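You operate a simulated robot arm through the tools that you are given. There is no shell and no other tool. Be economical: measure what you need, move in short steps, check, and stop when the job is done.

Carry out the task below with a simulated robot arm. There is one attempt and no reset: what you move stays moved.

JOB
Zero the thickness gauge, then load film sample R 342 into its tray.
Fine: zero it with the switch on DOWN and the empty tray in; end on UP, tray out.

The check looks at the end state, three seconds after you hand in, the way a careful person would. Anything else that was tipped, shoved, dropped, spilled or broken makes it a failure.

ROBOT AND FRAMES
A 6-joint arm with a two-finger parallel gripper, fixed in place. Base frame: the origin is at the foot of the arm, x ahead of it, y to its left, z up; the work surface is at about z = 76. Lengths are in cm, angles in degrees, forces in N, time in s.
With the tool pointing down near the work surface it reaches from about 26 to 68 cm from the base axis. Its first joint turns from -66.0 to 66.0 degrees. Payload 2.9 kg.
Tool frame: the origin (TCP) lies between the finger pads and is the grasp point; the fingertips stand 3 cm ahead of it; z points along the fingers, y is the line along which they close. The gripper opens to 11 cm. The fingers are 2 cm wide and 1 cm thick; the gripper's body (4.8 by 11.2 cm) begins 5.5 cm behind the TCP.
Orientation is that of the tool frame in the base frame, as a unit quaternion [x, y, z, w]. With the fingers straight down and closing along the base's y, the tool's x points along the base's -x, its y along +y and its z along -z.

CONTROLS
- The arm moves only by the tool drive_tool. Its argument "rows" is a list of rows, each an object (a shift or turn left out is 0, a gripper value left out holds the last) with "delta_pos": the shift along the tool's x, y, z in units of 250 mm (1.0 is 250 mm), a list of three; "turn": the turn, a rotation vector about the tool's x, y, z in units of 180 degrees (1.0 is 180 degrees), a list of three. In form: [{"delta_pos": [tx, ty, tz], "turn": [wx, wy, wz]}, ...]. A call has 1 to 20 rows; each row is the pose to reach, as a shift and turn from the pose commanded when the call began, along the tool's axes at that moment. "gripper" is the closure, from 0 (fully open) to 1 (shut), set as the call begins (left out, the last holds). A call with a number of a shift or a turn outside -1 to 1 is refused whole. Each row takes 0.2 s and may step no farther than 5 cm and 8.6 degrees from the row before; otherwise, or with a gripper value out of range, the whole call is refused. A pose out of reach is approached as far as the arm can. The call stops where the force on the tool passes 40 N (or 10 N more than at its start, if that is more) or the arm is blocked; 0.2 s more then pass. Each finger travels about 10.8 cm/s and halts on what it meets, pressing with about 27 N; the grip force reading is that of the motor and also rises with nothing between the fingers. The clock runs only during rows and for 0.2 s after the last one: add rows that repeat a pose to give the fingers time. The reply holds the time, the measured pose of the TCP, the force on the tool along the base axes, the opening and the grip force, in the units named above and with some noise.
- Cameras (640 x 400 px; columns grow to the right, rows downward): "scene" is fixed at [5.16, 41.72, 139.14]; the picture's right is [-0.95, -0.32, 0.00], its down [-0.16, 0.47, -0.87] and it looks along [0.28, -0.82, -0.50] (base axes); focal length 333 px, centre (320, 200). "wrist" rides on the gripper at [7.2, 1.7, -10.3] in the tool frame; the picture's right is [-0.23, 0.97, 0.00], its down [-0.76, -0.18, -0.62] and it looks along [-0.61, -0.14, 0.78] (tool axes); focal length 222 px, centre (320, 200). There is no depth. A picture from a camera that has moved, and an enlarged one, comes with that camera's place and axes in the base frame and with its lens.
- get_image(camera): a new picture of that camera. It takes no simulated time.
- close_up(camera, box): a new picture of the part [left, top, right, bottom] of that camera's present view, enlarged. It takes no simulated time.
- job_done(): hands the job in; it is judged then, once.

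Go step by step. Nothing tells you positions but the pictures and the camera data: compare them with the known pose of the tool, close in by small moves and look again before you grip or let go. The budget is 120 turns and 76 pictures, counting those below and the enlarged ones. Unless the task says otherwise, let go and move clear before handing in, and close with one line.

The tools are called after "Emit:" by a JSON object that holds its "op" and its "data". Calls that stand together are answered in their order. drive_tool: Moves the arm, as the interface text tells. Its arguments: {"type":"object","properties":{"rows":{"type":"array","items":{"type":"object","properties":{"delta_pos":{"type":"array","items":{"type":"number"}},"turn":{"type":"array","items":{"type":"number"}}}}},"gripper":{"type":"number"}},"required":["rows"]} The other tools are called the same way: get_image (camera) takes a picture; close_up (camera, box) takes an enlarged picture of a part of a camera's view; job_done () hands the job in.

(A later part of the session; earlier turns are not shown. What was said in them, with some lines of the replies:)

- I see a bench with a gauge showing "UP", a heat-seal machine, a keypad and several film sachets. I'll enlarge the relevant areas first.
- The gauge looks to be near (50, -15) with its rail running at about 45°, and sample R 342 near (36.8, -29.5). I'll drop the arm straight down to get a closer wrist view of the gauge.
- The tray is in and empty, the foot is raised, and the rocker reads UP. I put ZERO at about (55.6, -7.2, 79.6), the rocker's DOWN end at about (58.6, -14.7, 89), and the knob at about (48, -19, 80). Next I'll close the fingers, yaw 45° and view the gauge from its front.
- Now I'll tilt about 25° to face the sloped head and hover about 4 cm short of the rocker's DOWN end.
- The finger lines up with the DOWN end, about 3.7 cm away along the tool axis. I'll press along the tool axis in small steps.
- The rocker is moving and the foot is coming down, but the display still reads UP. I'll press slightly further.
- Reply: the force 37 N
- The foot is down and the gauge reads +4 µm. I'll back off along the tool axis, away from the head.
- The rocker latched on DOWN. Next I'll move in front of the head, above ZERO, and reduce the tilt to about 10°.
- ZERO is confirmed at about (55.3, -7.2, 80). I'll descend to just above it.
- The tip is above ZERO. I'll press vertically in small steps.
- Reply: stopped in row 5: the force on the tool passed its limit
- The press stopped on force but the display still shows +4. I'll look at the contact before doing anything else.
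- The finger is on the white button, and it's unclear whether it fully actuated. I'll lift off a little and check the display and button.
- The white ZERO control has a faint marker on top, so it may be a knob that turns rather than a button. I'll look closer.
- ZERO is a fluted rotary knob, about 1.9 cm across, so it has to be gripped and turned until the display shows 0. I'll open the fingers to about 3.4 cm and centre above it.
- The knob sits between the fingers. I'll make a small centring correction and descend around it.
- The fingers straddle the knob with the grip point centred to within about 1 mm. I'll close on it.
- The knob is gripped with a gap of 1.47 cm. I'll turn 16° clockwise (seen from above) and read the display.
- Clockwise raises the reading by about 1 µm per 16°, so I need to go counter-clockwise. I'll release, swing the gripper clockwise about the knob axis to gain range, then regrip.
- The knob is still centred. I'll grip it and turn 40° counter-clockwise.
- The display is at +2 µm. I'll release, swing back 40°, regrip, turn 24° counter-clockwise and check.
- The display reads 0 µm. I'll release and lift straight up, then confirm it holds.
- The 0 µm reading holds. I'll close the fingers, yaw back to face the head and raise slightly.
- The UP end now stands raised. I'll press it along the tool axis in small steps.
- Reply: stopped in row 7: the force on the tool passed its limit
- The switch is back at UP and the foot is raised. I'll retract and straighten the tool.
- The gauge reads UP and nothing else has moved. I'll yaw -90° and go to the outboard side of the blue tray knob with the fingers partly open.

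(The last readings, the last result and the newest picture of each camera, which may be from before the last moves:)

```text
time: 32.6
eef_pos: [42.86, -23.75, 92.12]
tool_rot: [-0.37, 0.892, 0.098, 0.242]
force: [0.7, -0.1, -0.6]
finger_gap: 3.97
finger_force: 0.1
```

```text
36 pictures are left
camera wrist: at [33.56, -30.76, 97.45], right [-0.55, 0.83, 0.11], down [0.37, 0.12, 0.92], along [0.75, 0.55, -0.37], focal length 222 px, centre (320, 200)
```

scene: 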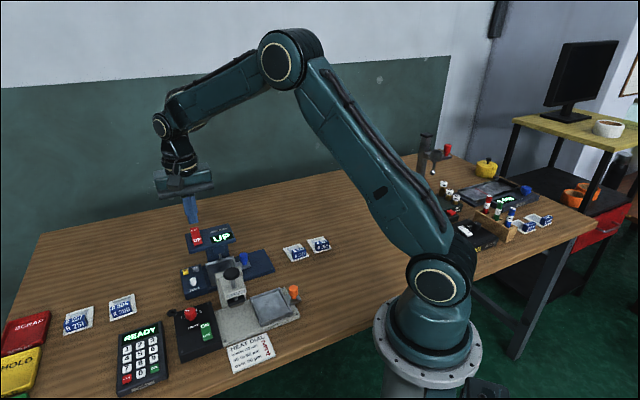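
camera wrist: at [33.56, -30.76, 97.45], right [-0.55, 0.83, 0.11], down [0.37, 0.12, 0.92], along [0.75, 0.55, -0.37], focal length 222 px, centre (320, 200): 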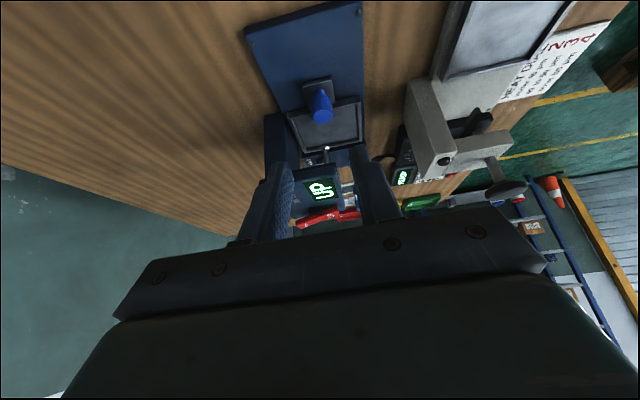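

The knob lines up laterally with the gripper. I'll close in along the tool axis to about 6 cm short and look again.

Emit:
{"op": "drive_tool", "data": {"rows": [{"delta_pos": [0.003, -0.001, 0.11]}, {"delta_pos": [0.006, -0.002, 0.22]}, {"delta_pos": [0.008, -0.003, 0.319]}, {"delta_pos": [0.008, -0.003, 0.319]}]}}

Emit:
{"op": "close_up", "data": {"camera": "wrist", "box": [220, 60, 420, 220]}}

Emit:
{"op": "close_up", "data": {"camera": "scene", "box": [190, 210, 290, 290]}}

```text
time: 33.6
eef_pos: [45.63, -21.37, 85.07]
tool_rot: [-0.369, 0.892, 0.098, 0.242]
force: [0.2, -1.0, -0.1]
finger_gap: 3.95
finger_force: 0.0
```

```text
2.50 times, centred on (320, 140) of wrist
camera zoom: at [36.4, -28.21, 90.38], right [-0.55, 0.83, 0.11], down [0.37, 0.12, 0.92], along [0.75, 0.55, -0.37], focal length 555 px, centre (320, 350)
```

zoom: 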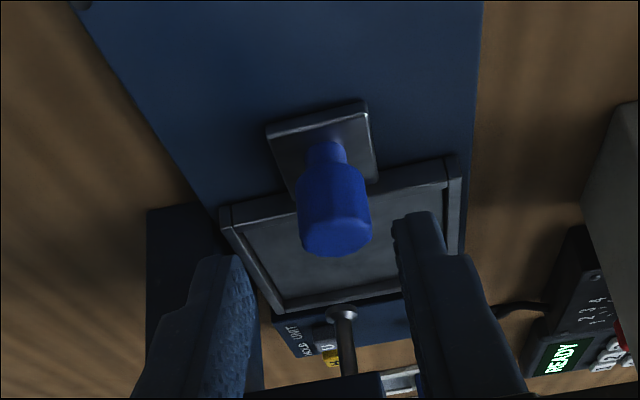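

```text
5.00 times, centred on (240, 250) of scene
camera zoom: at [5.16, 41.72, 139.14], right [-0.95, -0.32, 0.0], down [-0.16, 0.47, -0.87], along [0.28, -0.82, -0.5], focal length 1664 px, centre (720, -50)
```

zoom: 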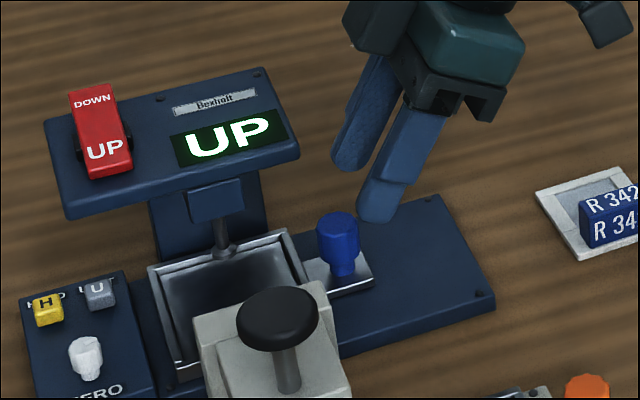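

The knob cap is at about (47.6, -18.8, 80), offset 0.4 cm in tool y. I'll correct that, move in and grip.

Emit:
{"op": "drive_tool", "data": {"rows": [{"delta_pos": [-0.003, 0.017, 0.04]}, {"delta_pos": [-0.006, 0.017, 0.09]}, {"delta_pos": [-0.01, 0.017, 0.135]}, {"delta_pos": [-0.01, 0.017, 0.16]}, {"delta_pos": [-0.01, 0.017, 0.16]}]}}

Emit:
{"op": "drive_tool", "data": {"rows": [{"delta_pos": [0, 0, 0]}, {"delta_pos": [0, 0, 0]}, {"delta_pos": [0, 0, 0]}], "gripper": 1}}

Emit:
{"op": "close_up", "data": {"camera": "scene", "box": [190, 210, 290, 290]}}

```text
time: 34.8
eef_pos: [47.06, -19.49, 81.66]
tool_rot: [-0.37, 0.892, 0.098, 0.241]
force: [-0.3, -0.1, 0.6]
finger_gap: 3.94
finger_force: 0.0
```

```text
time: 35.6
eef_pos: [47.13, -19.36, 81.64]
tool_rot: [-0.37, 0.892, 0.099, 0.241]
force: [-4.3, 3.5, 0.6]
finger_gap: 2.11
finger_force: 44.5
```

```text
5.00 times, centred on (240, 250) of scene
camera zoom: at [5.14, 41.72, 139.14], right [-0.95, -0.32, 0.0], down [-0.16, 0.47, -0.87], along [0.28, -0.82, -0.5], focal length 1664 px, centre (720, -50)
```

zoom: 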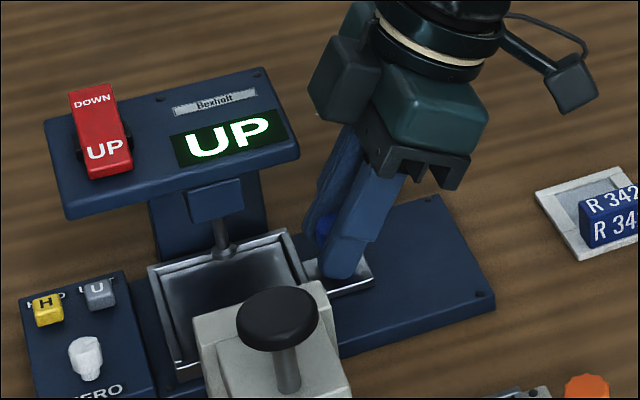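

The knob is gripped with a gap of 2.1 cm. I'll pull outboard along the rail in 1 cm steps.

Emit:
{"op": "drive_tool", "data": {"rows": [{"delta_pos": [0.0346, 0, -0.02]}, {"delta_pos": [0.0693, 0, -0.04]}, {"delta_pos": [0.1039, 0, -0.06]}, {"delta_pos": [0.1386, 0, -0.08]}, {"delta_pos": [0.1732, 0, -0.1]}, {"delta_pos": [0.1732, 0, -0.1]}]}}

Emit:
{"op": "close_up", "data": {"camera": "scene", "box": [190, 210, 310, 300]}}

```text
time: 37.0
eef_pos: [43.39, -22.94, 81.64]
tool_rot: [-0.369, 0.892, 0.099, 0.241]
force: [-4.6, 3.8, -3.7]
finger_gap: 2.08
finger_force: 44.6
```

```text
4.44 times, centred on (250, 255) of scene
camera zoom: at [5.15, 41.72, 139.14], right [-0.95, -0.32, 0.0], down [-0.16, 0.47, -0.87], along [0.28, -0.82, -0.5], focal length 1480 px, centre (631, -44)
```

zoom: 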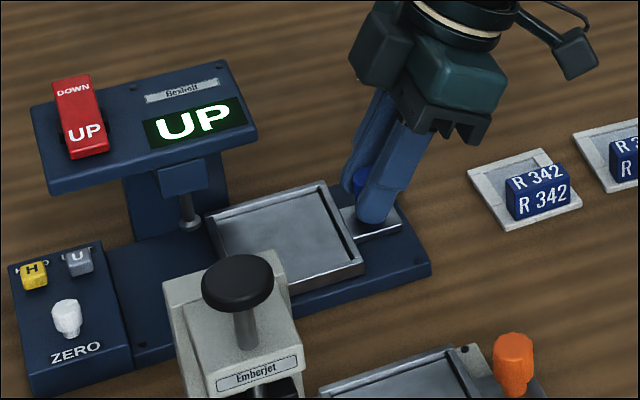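

The tray slid about 5 cm freely. I'll keep pulling in small steps to its outer stop.

Emit:
{"op": "drive_tool", "data": {"rows": [{"delta_pos": [0.0173, 0, -0.01]}, {"delta_pos": [0.0346, 0, -0.02]}, {"delta_pos": [0.052, 0, -0.03]}, {"delta_pos": [0.0693, 0, -0.04]}, {"delta_pos": [0.0866, 0, -0.05]}, {"delta_pos": [0.1039, 0, -0.06]}, {"delta_pos": [0.1039, 0, -0.06]}]}}

Emit:
{"op": "close_up", "data": {"camera": "scene", "box": [190, 210, 310, 300]}}

```text
time: 38.6
eef_pos: [41.55, -24.82, 81.71]
tool_rot: [-0.373, 0.89, 0.099, 0.243]
force: [21.1, 24.0, -9.2]
finger_gap: 2.12
finger_force: 45.1
```

```text
4.44 times, centred on (250, 255) of scene
camera zoom: at [5.21, 41.76, 139.13], right [-0.95, -0.32, 0.0], down [-0.16, 0.47, -0.87], along [0.28, -0.82, -0.5], focal length 1480 px, centre (631, -44)
```

zoom: 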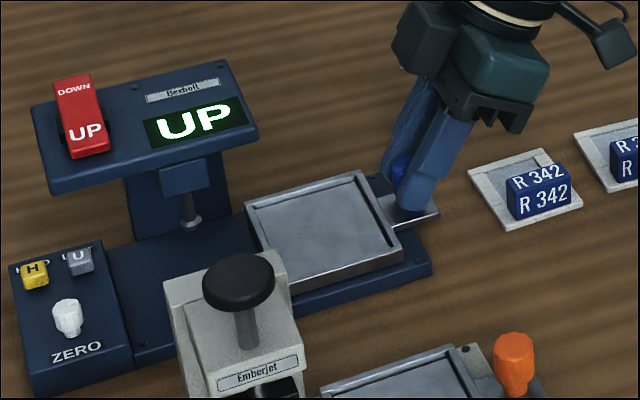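

The tray hit its outer stop, so it's fully out. I'll relax the pull, open the fingers and retract upward.

Emit:
{"op": "drive_tool", "data": {"rows": [{"delta_pos": [-0.015, 0, 0.009]}, {"delta_pos": [-0.015, 0, 0.009]}]}}

Emit:
{"op": "drive_tool", "data": {"rows": [{"delta_pos": [0, 0, 0]}, {"delta_pos": [0, 0, 0]}, {"delta_pos": [0, 0, -0.1]}, {"delta_pos": [0, 0, -0.25]}, {"delta_pos": [0, 0, -0.4]}, {"delta_pos": [0, 0, -0.4]}], "gripper": 0.6}}

Emit:
{"op": "drive_tool", "data": {"rows": [{"delta_pos": [0.02, 0, -0.1], "turn": [0, 0.0417, 0]}, {"delta_pos": [0.02, 0, -0.2], "turn": [0, 0.0833, 0]}, {"delta_pos": [0.02, 0, -0.25], "turn": [0, 0.125, 0]}, {"delta_pos": [0.02, 0, -0.25], "turn": [0, 0.1667, 0]}, {"delta_pos": [0.02, 0, -0.25], "turn": [0, 0.1667, 0]}]}}

Emit:
{"op": "get_image", "data": {"camera": "wrist"}}

Emit:
{"op": "close_up", "data": {"camera": "scene", "box": [200, 200, 360, 310]}}

```text
time: 39.2
eef_pos: [41.68, -24.75, 81.74]
tool_rot: [-0.369, 0.892, 0.098, 0.241]
force: [-4.6, 9.4, 6.5]
finger_gap: 2.09
finger_force: 44.7
```

```text
time: 40.6
eef_pos: [37.98, -28.3, 90.35]
tool_rot: [-0.37, 0.892, 0.098, 0.241]
force: [0.2, 0.3, 0.0]
finger_gap: 4.42
finger_force: 0.2
```

```text
time: 41.8
eef_pos: [35.54, -30.8, 95.48]
tool_rot: [-0.383, 0.924, -0.002, 0.001]
force: [0.1, -0.1, -0.1]
finger_gap: 4.39
finger_force: 0.0
```

```text
30 pictures are left
camera wrist: at [29.24, -34.75, 105.87], right [-0.53, 0.85, 0.0], down [0.66, 0.41, 0.62], along [0.53, 0.33, -0.78], focal length 222 px, centre (320, 200)
```

wrist: 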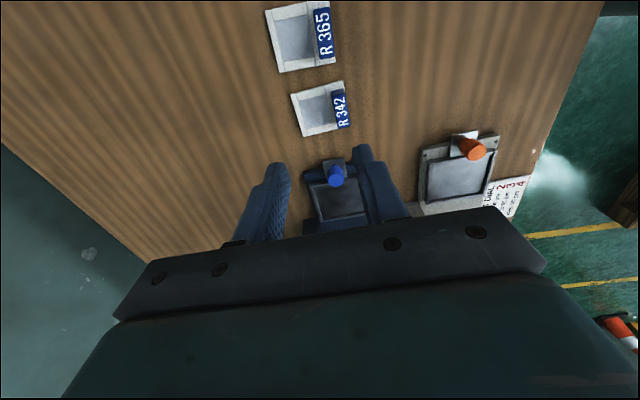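

```text
3.64 times, centred on (280, 255) of scene
camera zoom: at [5.15, 41.72, 139.14], right [-0.95, -0.32, 0.0], down [-0.16, 0.47, -0.87], along [0.28, -0.82, -0.5], focal length 1210 px, centre (466, 0)
```

zoom: 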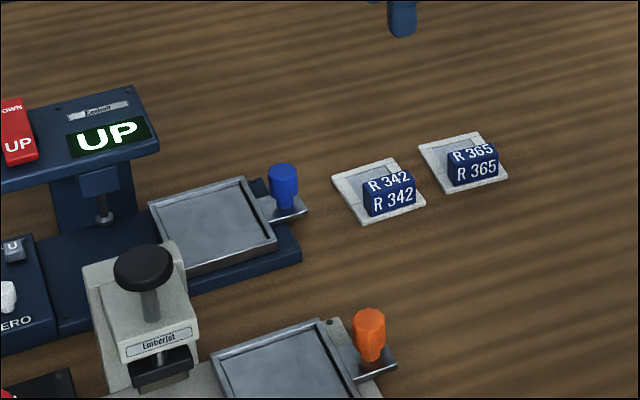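

The tray is out, and sample R 342's card and block lie parallel to the rail axes. I put the block at about (35.2, -27.7) and will hover above it.

Emit:
{"op": "drive_tool", "data": {"rows": [{"delta_pos": [-0.03, 0.04, 0.13]}, {"delta_pos": [-0.06, 0.08, 0.26]}, {"delta_pos": [-0.078, 0.097, 0.38]}, {"delta_pos": [-0.078, 0.097, 0.38]}]}}

Emit:
{"op": "close_up", "data": {"camera": "wrist", "box": [200, 50, 440, 210]}}

```text
time: 42.8
eef_pos: [35.38, -27.77, 85.98]
tool_rot: [-0.382, 0.924, -0.001, 0.002]
force: [-0.7, -0.7, 0.4]
finger_gap: 4.41
finger_force: 0.1
```

```text
2.50 times, centred on (320, 130) of wrist
camera zoom: at [29.04, -31.7, 96.38], right [-0.53, 0.85, 0.0], down [0.66, 0.41, 0.63], along [0.53, 0.33, -0.78], focal length 555 px, centre (320, 375)
```

zoom: 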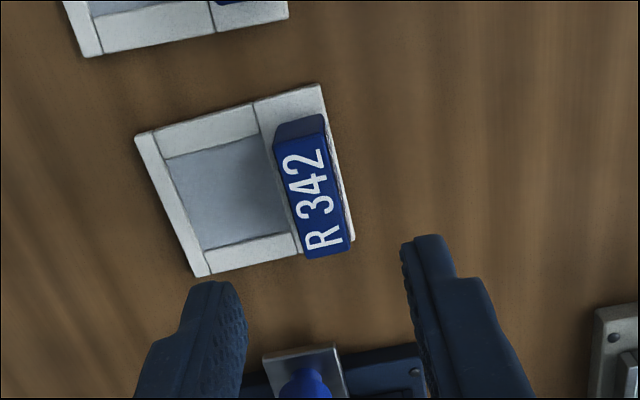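

The block is centred laterally and about 0.6 cm off along the rail. I'll correct and descend to just above it, then check.

Emit:
{"op": "drive_tool", "data": {"rows": [{"delta_pos": [0.012, 0, 0.07]}, {"delta_pos": [0.024, 0, 0.14]}, {"delta_pos": [0.024, 0, 0.14]}]}}

Emit:
{"op": "close_up", "data": {"camera": "wrist", "box": [200, 70, 440, 230]}}

Emit:
{"op": "close_up", "data": {"camera": "scene", "box": [250, 215, 350, 285]}}

```text
time: 43.6
eef_pos: [34.93, -28.19, 82.42]
tool_rot: [-0.382, 0.924, 0.0, 0.002]
force: [-0.5, 0.8, -0.7]
finger_gap: 4.39
finger_force: 0.3
```

```text
2.50 times, centred on (320, 150) of wrist
camera zoom: at [28.58, -32.17, 92.86], right [-0.53, 0.85, 0.0], down [0.66, 0.41, 0.63], along [0.53, 0.33, -0.78], focal length 555 px, centre (320, 325)
```

zoom: 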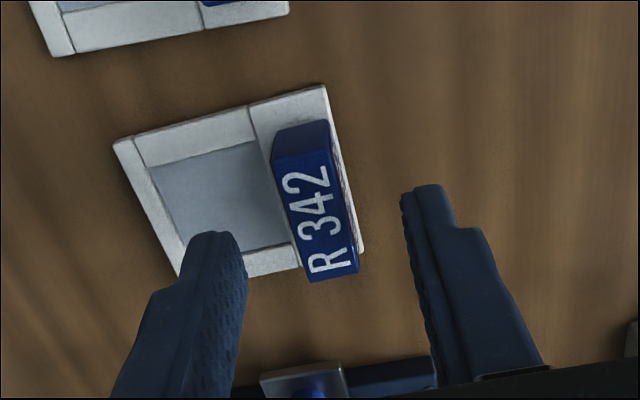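

```text
5.71 times, centred on (300, 250) of scene
camera zoom: at [5.16, 41.71, 139.14], right [-0.95, -0.32, 0.0], down [-0.16, 0.47, -0.87], along [0.28, -0.82, -0.5], focal length 1902 px, centre (434, -86)
```

zoom: 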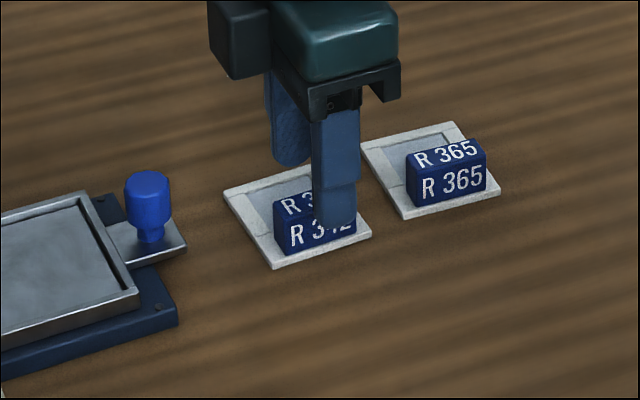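

The block is centred at (34.8, -28.4). I'll descend 2 cm and grip it.

Emit:
{"op": "drive_tool", "data": {"rows": [{"delta_pos": [0.01, 0, 0.03]}, {"delta_pos": [0.01, 0, 0.06]}, {"delta_pos": [0.01, 0, 0.08]}, {"delta_pos": [0.01, 0, 0.08]}]}}

Emit:
{"op": "drive_tool", "data": {"rows": [{"delta_pos": [0, 0, 0]}, {"delta_pos": [0, 0, 0]}, {"delta_pos": [0, 0, 0]}], "gripper": 1}}

Emit:
{"op": "close_up", "data": {"camera": "scene", "box": [250, 215, 350, 285]}}

```text
time: 44.6
eef_pos: [34.84, -28.38, 80.42]
tool_rot: [-0.383, 0.924, -0.001, 0.002]
force: [-0.4, -0.3, 0.0]
finger_gap: 4.38
finger_force: 0.0
```

```text
time: 45.4
eef_pos: [34.78, -28.45, 80.51]
tool_rot: [-0.382, 0.924, -0.001, 0.002]
force: [1.3, 0.9, 1.0]
finger_gap: 1.5
finger_force: 27.0
```

```text
5.71 times, centred on (300, 250) of scene
camera zoom: at [5.16, 41.71, 139.14], right [-0.95, -0.32, 0.0], down [-0.16, 0.47, -0.87], along [0.28, -0.82, -0.5], focal length 1902 px, centre (434, -86)
```

zoom: 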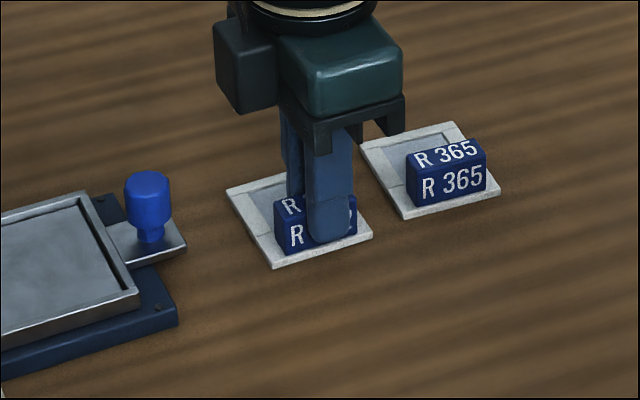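

The block is gripped with a gap of 1.5 cm. I'll lift straight up, then carry it toward the tray at height.

Emit:
{"op": "drive_tool", "data": {"rows": [{"delta_pos": [0, 0, -0.06]}, {"delta_pos": [0, 0, -0.16]}, {"delta_pos": [0, 0, -0.29]}, {"delta_pos": [0, 0, -0.42]}, {"delta_pos": [0, 0, -0.42]}]}}

Emit:
{"op": "get_image", "data": {"camera": "wrist"}}

Emit:
{"op": "close_up", "data": {"camera": "scene", "box": [200, 180, 360, 290]}}

```text
time: 46.6
eef_pos: [34.77, -28.29, 91.02]
tool_rot: [-0.383, 0.924, -0.001, 0.002]
force: [0.0, 0.2, -0.4]
finger_gap: 1.49
finger_force: 26.7
```

```text
24 pictures are left
camera wrist: at [28.31, -32.16, 101.52], right [-0.53, 0.85, 0.0], down [0.66, 0.41, 0.63], along [0.53, 0.33, -0.78], focal length 222 px, centre (320, 200)
```

wrist: 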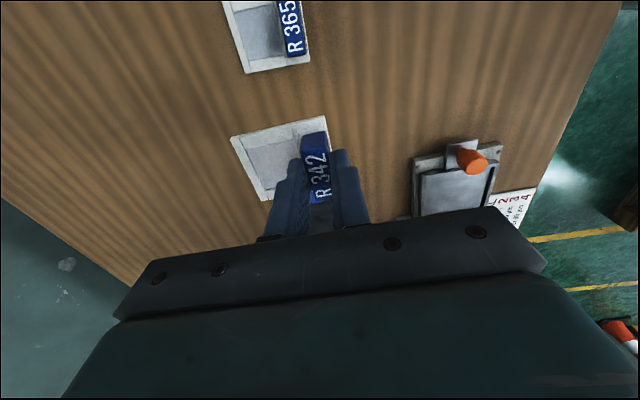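

```text
3.64 times, centred on (280, 235) of scene
camera zoom: at [5.15, 41.72, 139.14], right [-0.95, -0.32, 0.0], down [-0.16, 0.47, -0.87], along [0.28, -0.82, -0.5], focal length 1210 px, centre (466, 73)
```

zoom: 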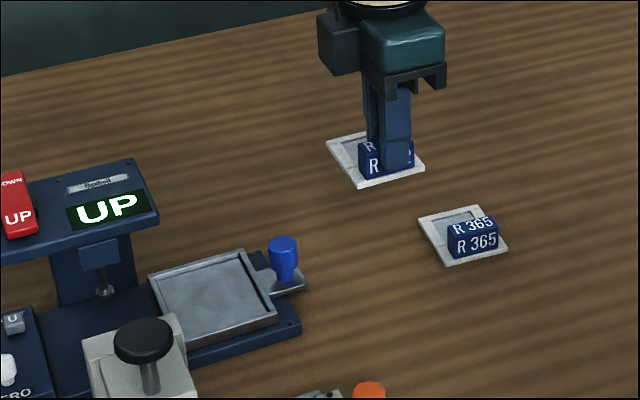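

The card is held level and flat. I put the tray centre at rail 18.9, perp -46.7, so I'll carry the sample over it at height and check from both cameras.

Emit:
{"op": "drive_tool", "data": {"rows": [{"delta_pos": [-0.11, 0, 0]}, {"delta_pos": [-0.23, 0.003, 0]}, {"delta_pos": [-0.35, 0.005, 0]}, {"delta_pos": [-0.46, 0.006, 0]}, {"delta_pos": [-0.562, 0.007, 0]}, {"delta_pos": [-0.562, 0.007, 0.1]}, {"delta_pos": [-0.562, 0.007, 0.18]}, {"delta_pos": [-0.562, 0.007, 0.18]}]}}

Emit:
{"op": "close_up", "data": {"camera": "wrist", "box": [200, 60, 440, 220]}}

Emit:
{"op": "close_up", "data": {"camera": "scene", "box": [200, 210, 300, 290]}}

```text
time: 48.4
eef_pos: [44.7, -18.28, 86.6]
tool_rot: [-0.383, 0.924, -0.001, 0.002]
force: [0.4, -0.8, -0.1]
finger_gap: 1.49
finger_force: 27.1
```

```text
2.50 times, centred on (320, 140) of wrist
camera zoom: at [38.22, -22.21, 96.92], right [-0.53, 0.85, 0.0], down [0.66, 0.41, 0.63], along [0.53, 0.33, -0.78], focal length 555 px, centre (320, 350)
```

zoom: 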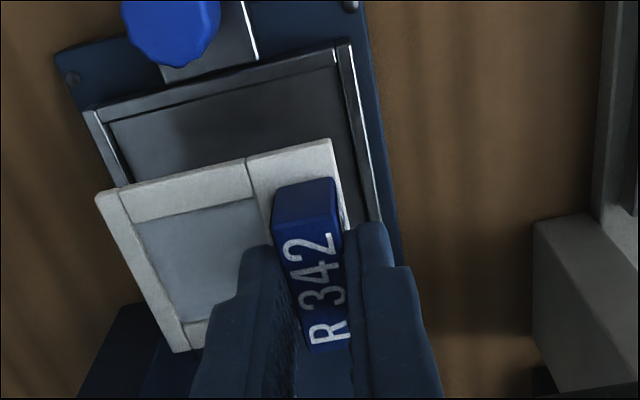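

```text
5.00 times, centred on (250, 250) of scene
camera zoom: at [5.16, 41.72, 139.14], right [-0.95, -0.32, 0.0], down [-0.16, 0.47, -0.87], along [0.28, -0.82, -0.5], focal length 1664 px, centre (670, -50)
```

zoom: 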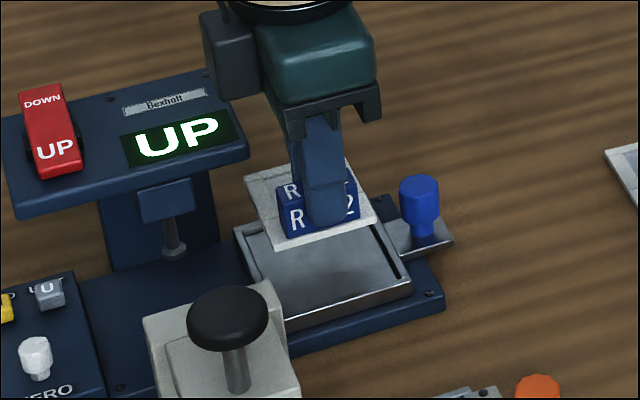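

The card is centred across the tray, but about 0.5 cm too far inboard along the rail. I'll shift it outboard, lower to just above the rim and recheck.

Emit:
{"op": "drive_tool", "data": {"rows": [{"delta_pos": [0.02, 0, 0.03]}, {"delta_pos": [0.02, 0, 0.06]}, {"delta_pos": [0.02, 0, 0.095]}, {"delta_pos": [0.02, 0, 0.095]}]}}

Emit:
{"op": "close_up", "data": {"camera": "wrist", "box": [200, 60, 440, 220]}}

Emit:
{"op": "close_up", "data": {"camera": "scene", "box": [200, 210, 300, 290]}}

```text
time: 49.4
eef_pos: [44.3, -18.77, 84.11]
tool_rot: [-0.383, 0.924, -0.002, 0.002]
force: [0.5, -0.1, -0.4]
finger_gap: 1.47
finger_force: 27.1
```

```text
2.50 times, centred on (320, 140) of wrist
camera zoom: at [37.93, -22.66, 94.52], right [-0.53, 0.85, 0.0], down [0.66, 0.41, 0.63], along [0.53, 0.33, -0.78], focal length 555 px, centre (320, 350)
```

zoom: 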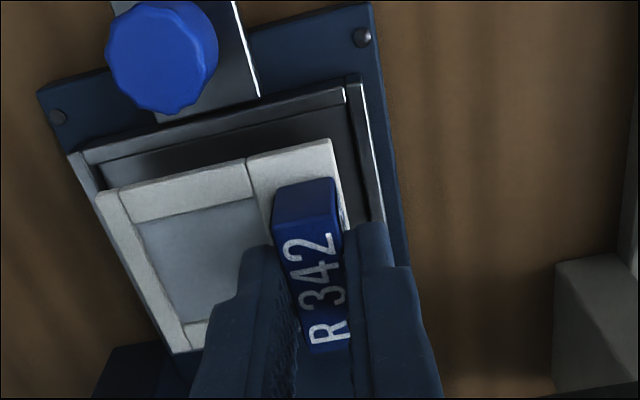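

```text
5.00 times, centred on (250, 250) of scene
camera zoom: at [5.16, 41.71, 139.14], right [-0.95, -0.32, 0.0], down [-0.16, 0.47, -0.87], along [0.28, -0.82, -0.5], focal length 1664 px, centre (670, -50)
```

zoom: 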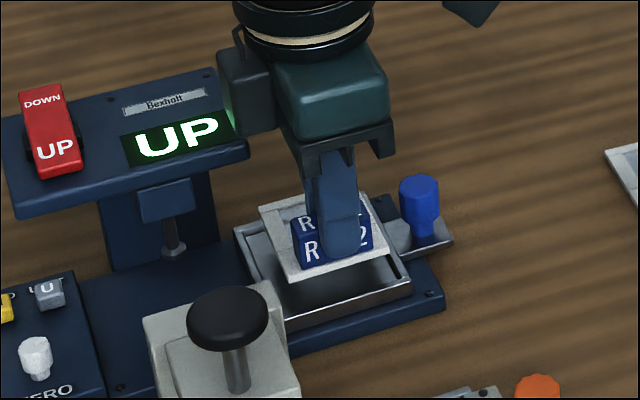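

The card is centred in the tray, with about 0.5 cm clearance near the knob side. I'll lower it gently.

Emit:
{"op": "drive_tool", "data": {"rows": [{"delta_pos": [0, 0, 0.02]}, {"delta_pos": [0, 0, 0.035]}, {"delta_pos": [0, 0, 0.048]}, {"delta_pos": [0, 0, 0.048]}]}}

Emit:
{"op": "close_up", "data": {"camera": "scene", "box": [230, 235, 300, 285]}}

```text
time: 50.4
eef_pos: [44.4, -18.79, 82.94]
tool_rot: [-0.382, 0.924, -0.002, 0.002]
force: [-0.4, 0.5, 0.3]
finger_gap: 1.48
finger_force: 26.7
```

```text
8.00 times, centred on (265, 260) of scene
camera zoom: at [5.16, 41.71, 139.14], right [-0.95, -0.32, 0.0], down [-0.16, 0.47, -0.87], along [0.28, -0.82, -0.5], focal length 2663 px, centre (760, -280)
```

zoom: 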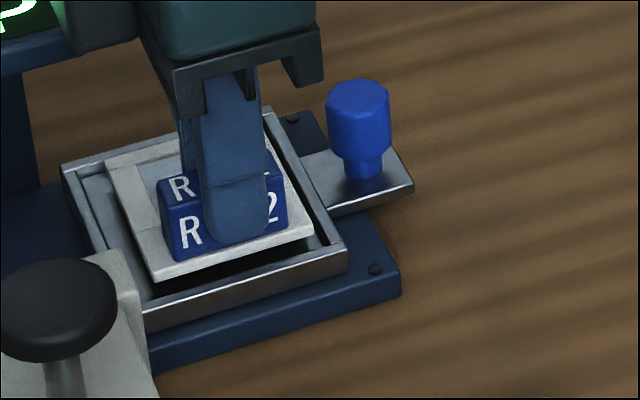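

The card is inside the rim and slightly above the floor. I'll lower it a little more and watch the force.

Emit:
{"op": "drive_tool", "data": {"rows": [{"delta_pos": [0, 0, 0.008]}, {"delta_pos": [0, 0, 0.016]}, {"delta_pos": [0, 0, 0.022]}]}}

Emit:
{"op": "close_up", "data": {"camera": "scene", "box": [230, 235, 300, 285]}}

```text
time: 51.2
eef_pos: [44.2, -18.74, 82.35]
tool_rot: [-0.382, 0.924, -0.001, 0.002]
force: [-0.9, 0.6, 2.9]
finger_gap: 1.45
finger_force: 27.1
```

```text
8.00 times, centred on (265, 260) of scene
camera zoom: at [5.15, 41.72, 139.14], right [-0.95, -0.32, 0.0], down [-0.16, 0.47, -0.87], along [0.28, -0.82, -0.5], focal length 2663 px, centre (760, -280)
```

zoom: 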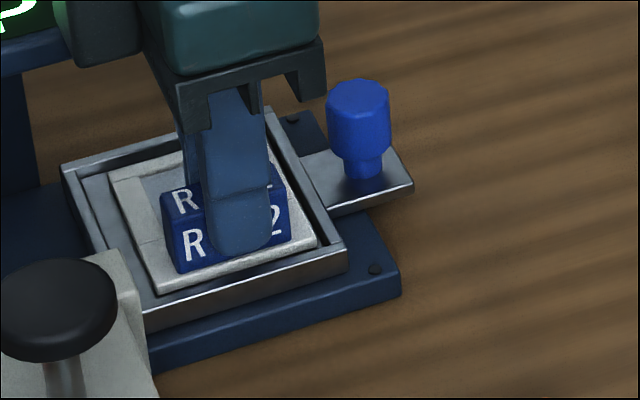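

The card rests flat on the tray floor with light contact. I'll open slightly and lift straight up.

Emit:
{"op": "drive_tool", "data": {"rows": [{"delta_pos": [0, 0, 0]}, {"delta_pos": [0, 0, 0]}, {"delta_pos": [0, 0, -0.03]}, {"delta_pos": [0, 0, -0.1]}, {"delta_pos": [0, 0, -0.25]}, {"delta_pos": [0, 0, -0.4]}, {"delta_pos": [0.15, 0, -0.5]}, {"delta_pos": [0.3, 0, -0.6]}, {"delta_pos": [0.3, 0, -0.6]}], "gripper": 0.78}}

Emit:
{"op": "get_image", "data": {"camera": "scene"}}

Emit:
{"op": "close_up", "data": {"camera": "scene", "box": [170, 210, 310, 310]}}

```text
time: 53.2
eef_pos: [38.82, -23.95, 97.52]
tool_rot: [-0.383, 0.924, 0.0, 0.003]
force: [-0.9, 0.1, 0.6]
finger_gap: 2.42
finger_force: 0.0
```

```text
16 pictures are left
```

scene: 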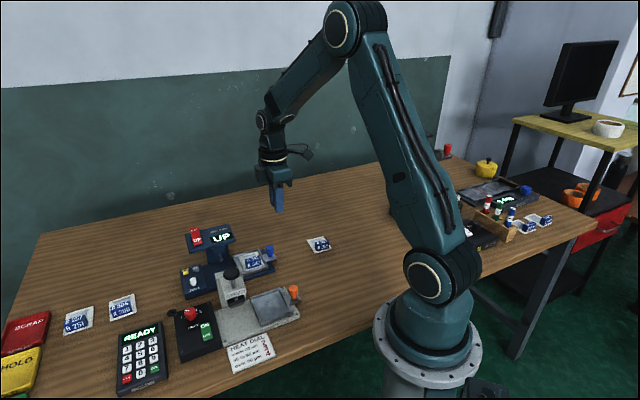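

```text
4.00 times, centred on (240, 260) of scene
camera zoom: at [5.15, 41.71, 139.14], right [-0.95, -0.32, 0.0], down [-0.16, 0.47, -0.87], along [0.28, -0.82, -0.5], focal length 1332 px, centre (640, -40)
```

zoom: 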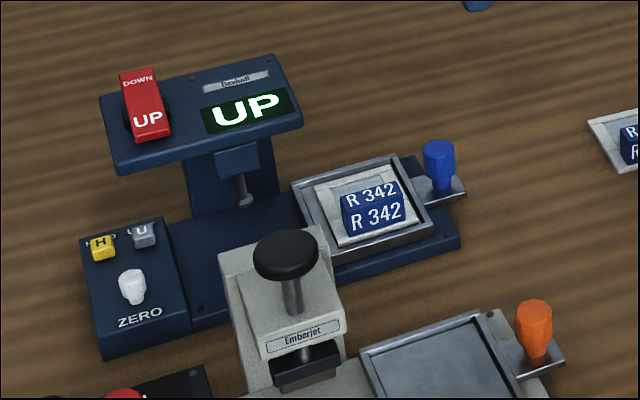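

Sample R 342 lies flat in the tray, the tray is out, the switch is on UP, and the arm is clear with nothing else disturbed. I'm handing in.

Emit:
{"op": "job_done", "data": {}}

```text
The job is handed in.
```

The gauge was zeroed at 0 µm (switch on DOWN, empty tray in), then set back to UP; the tray is out and holds R 342.
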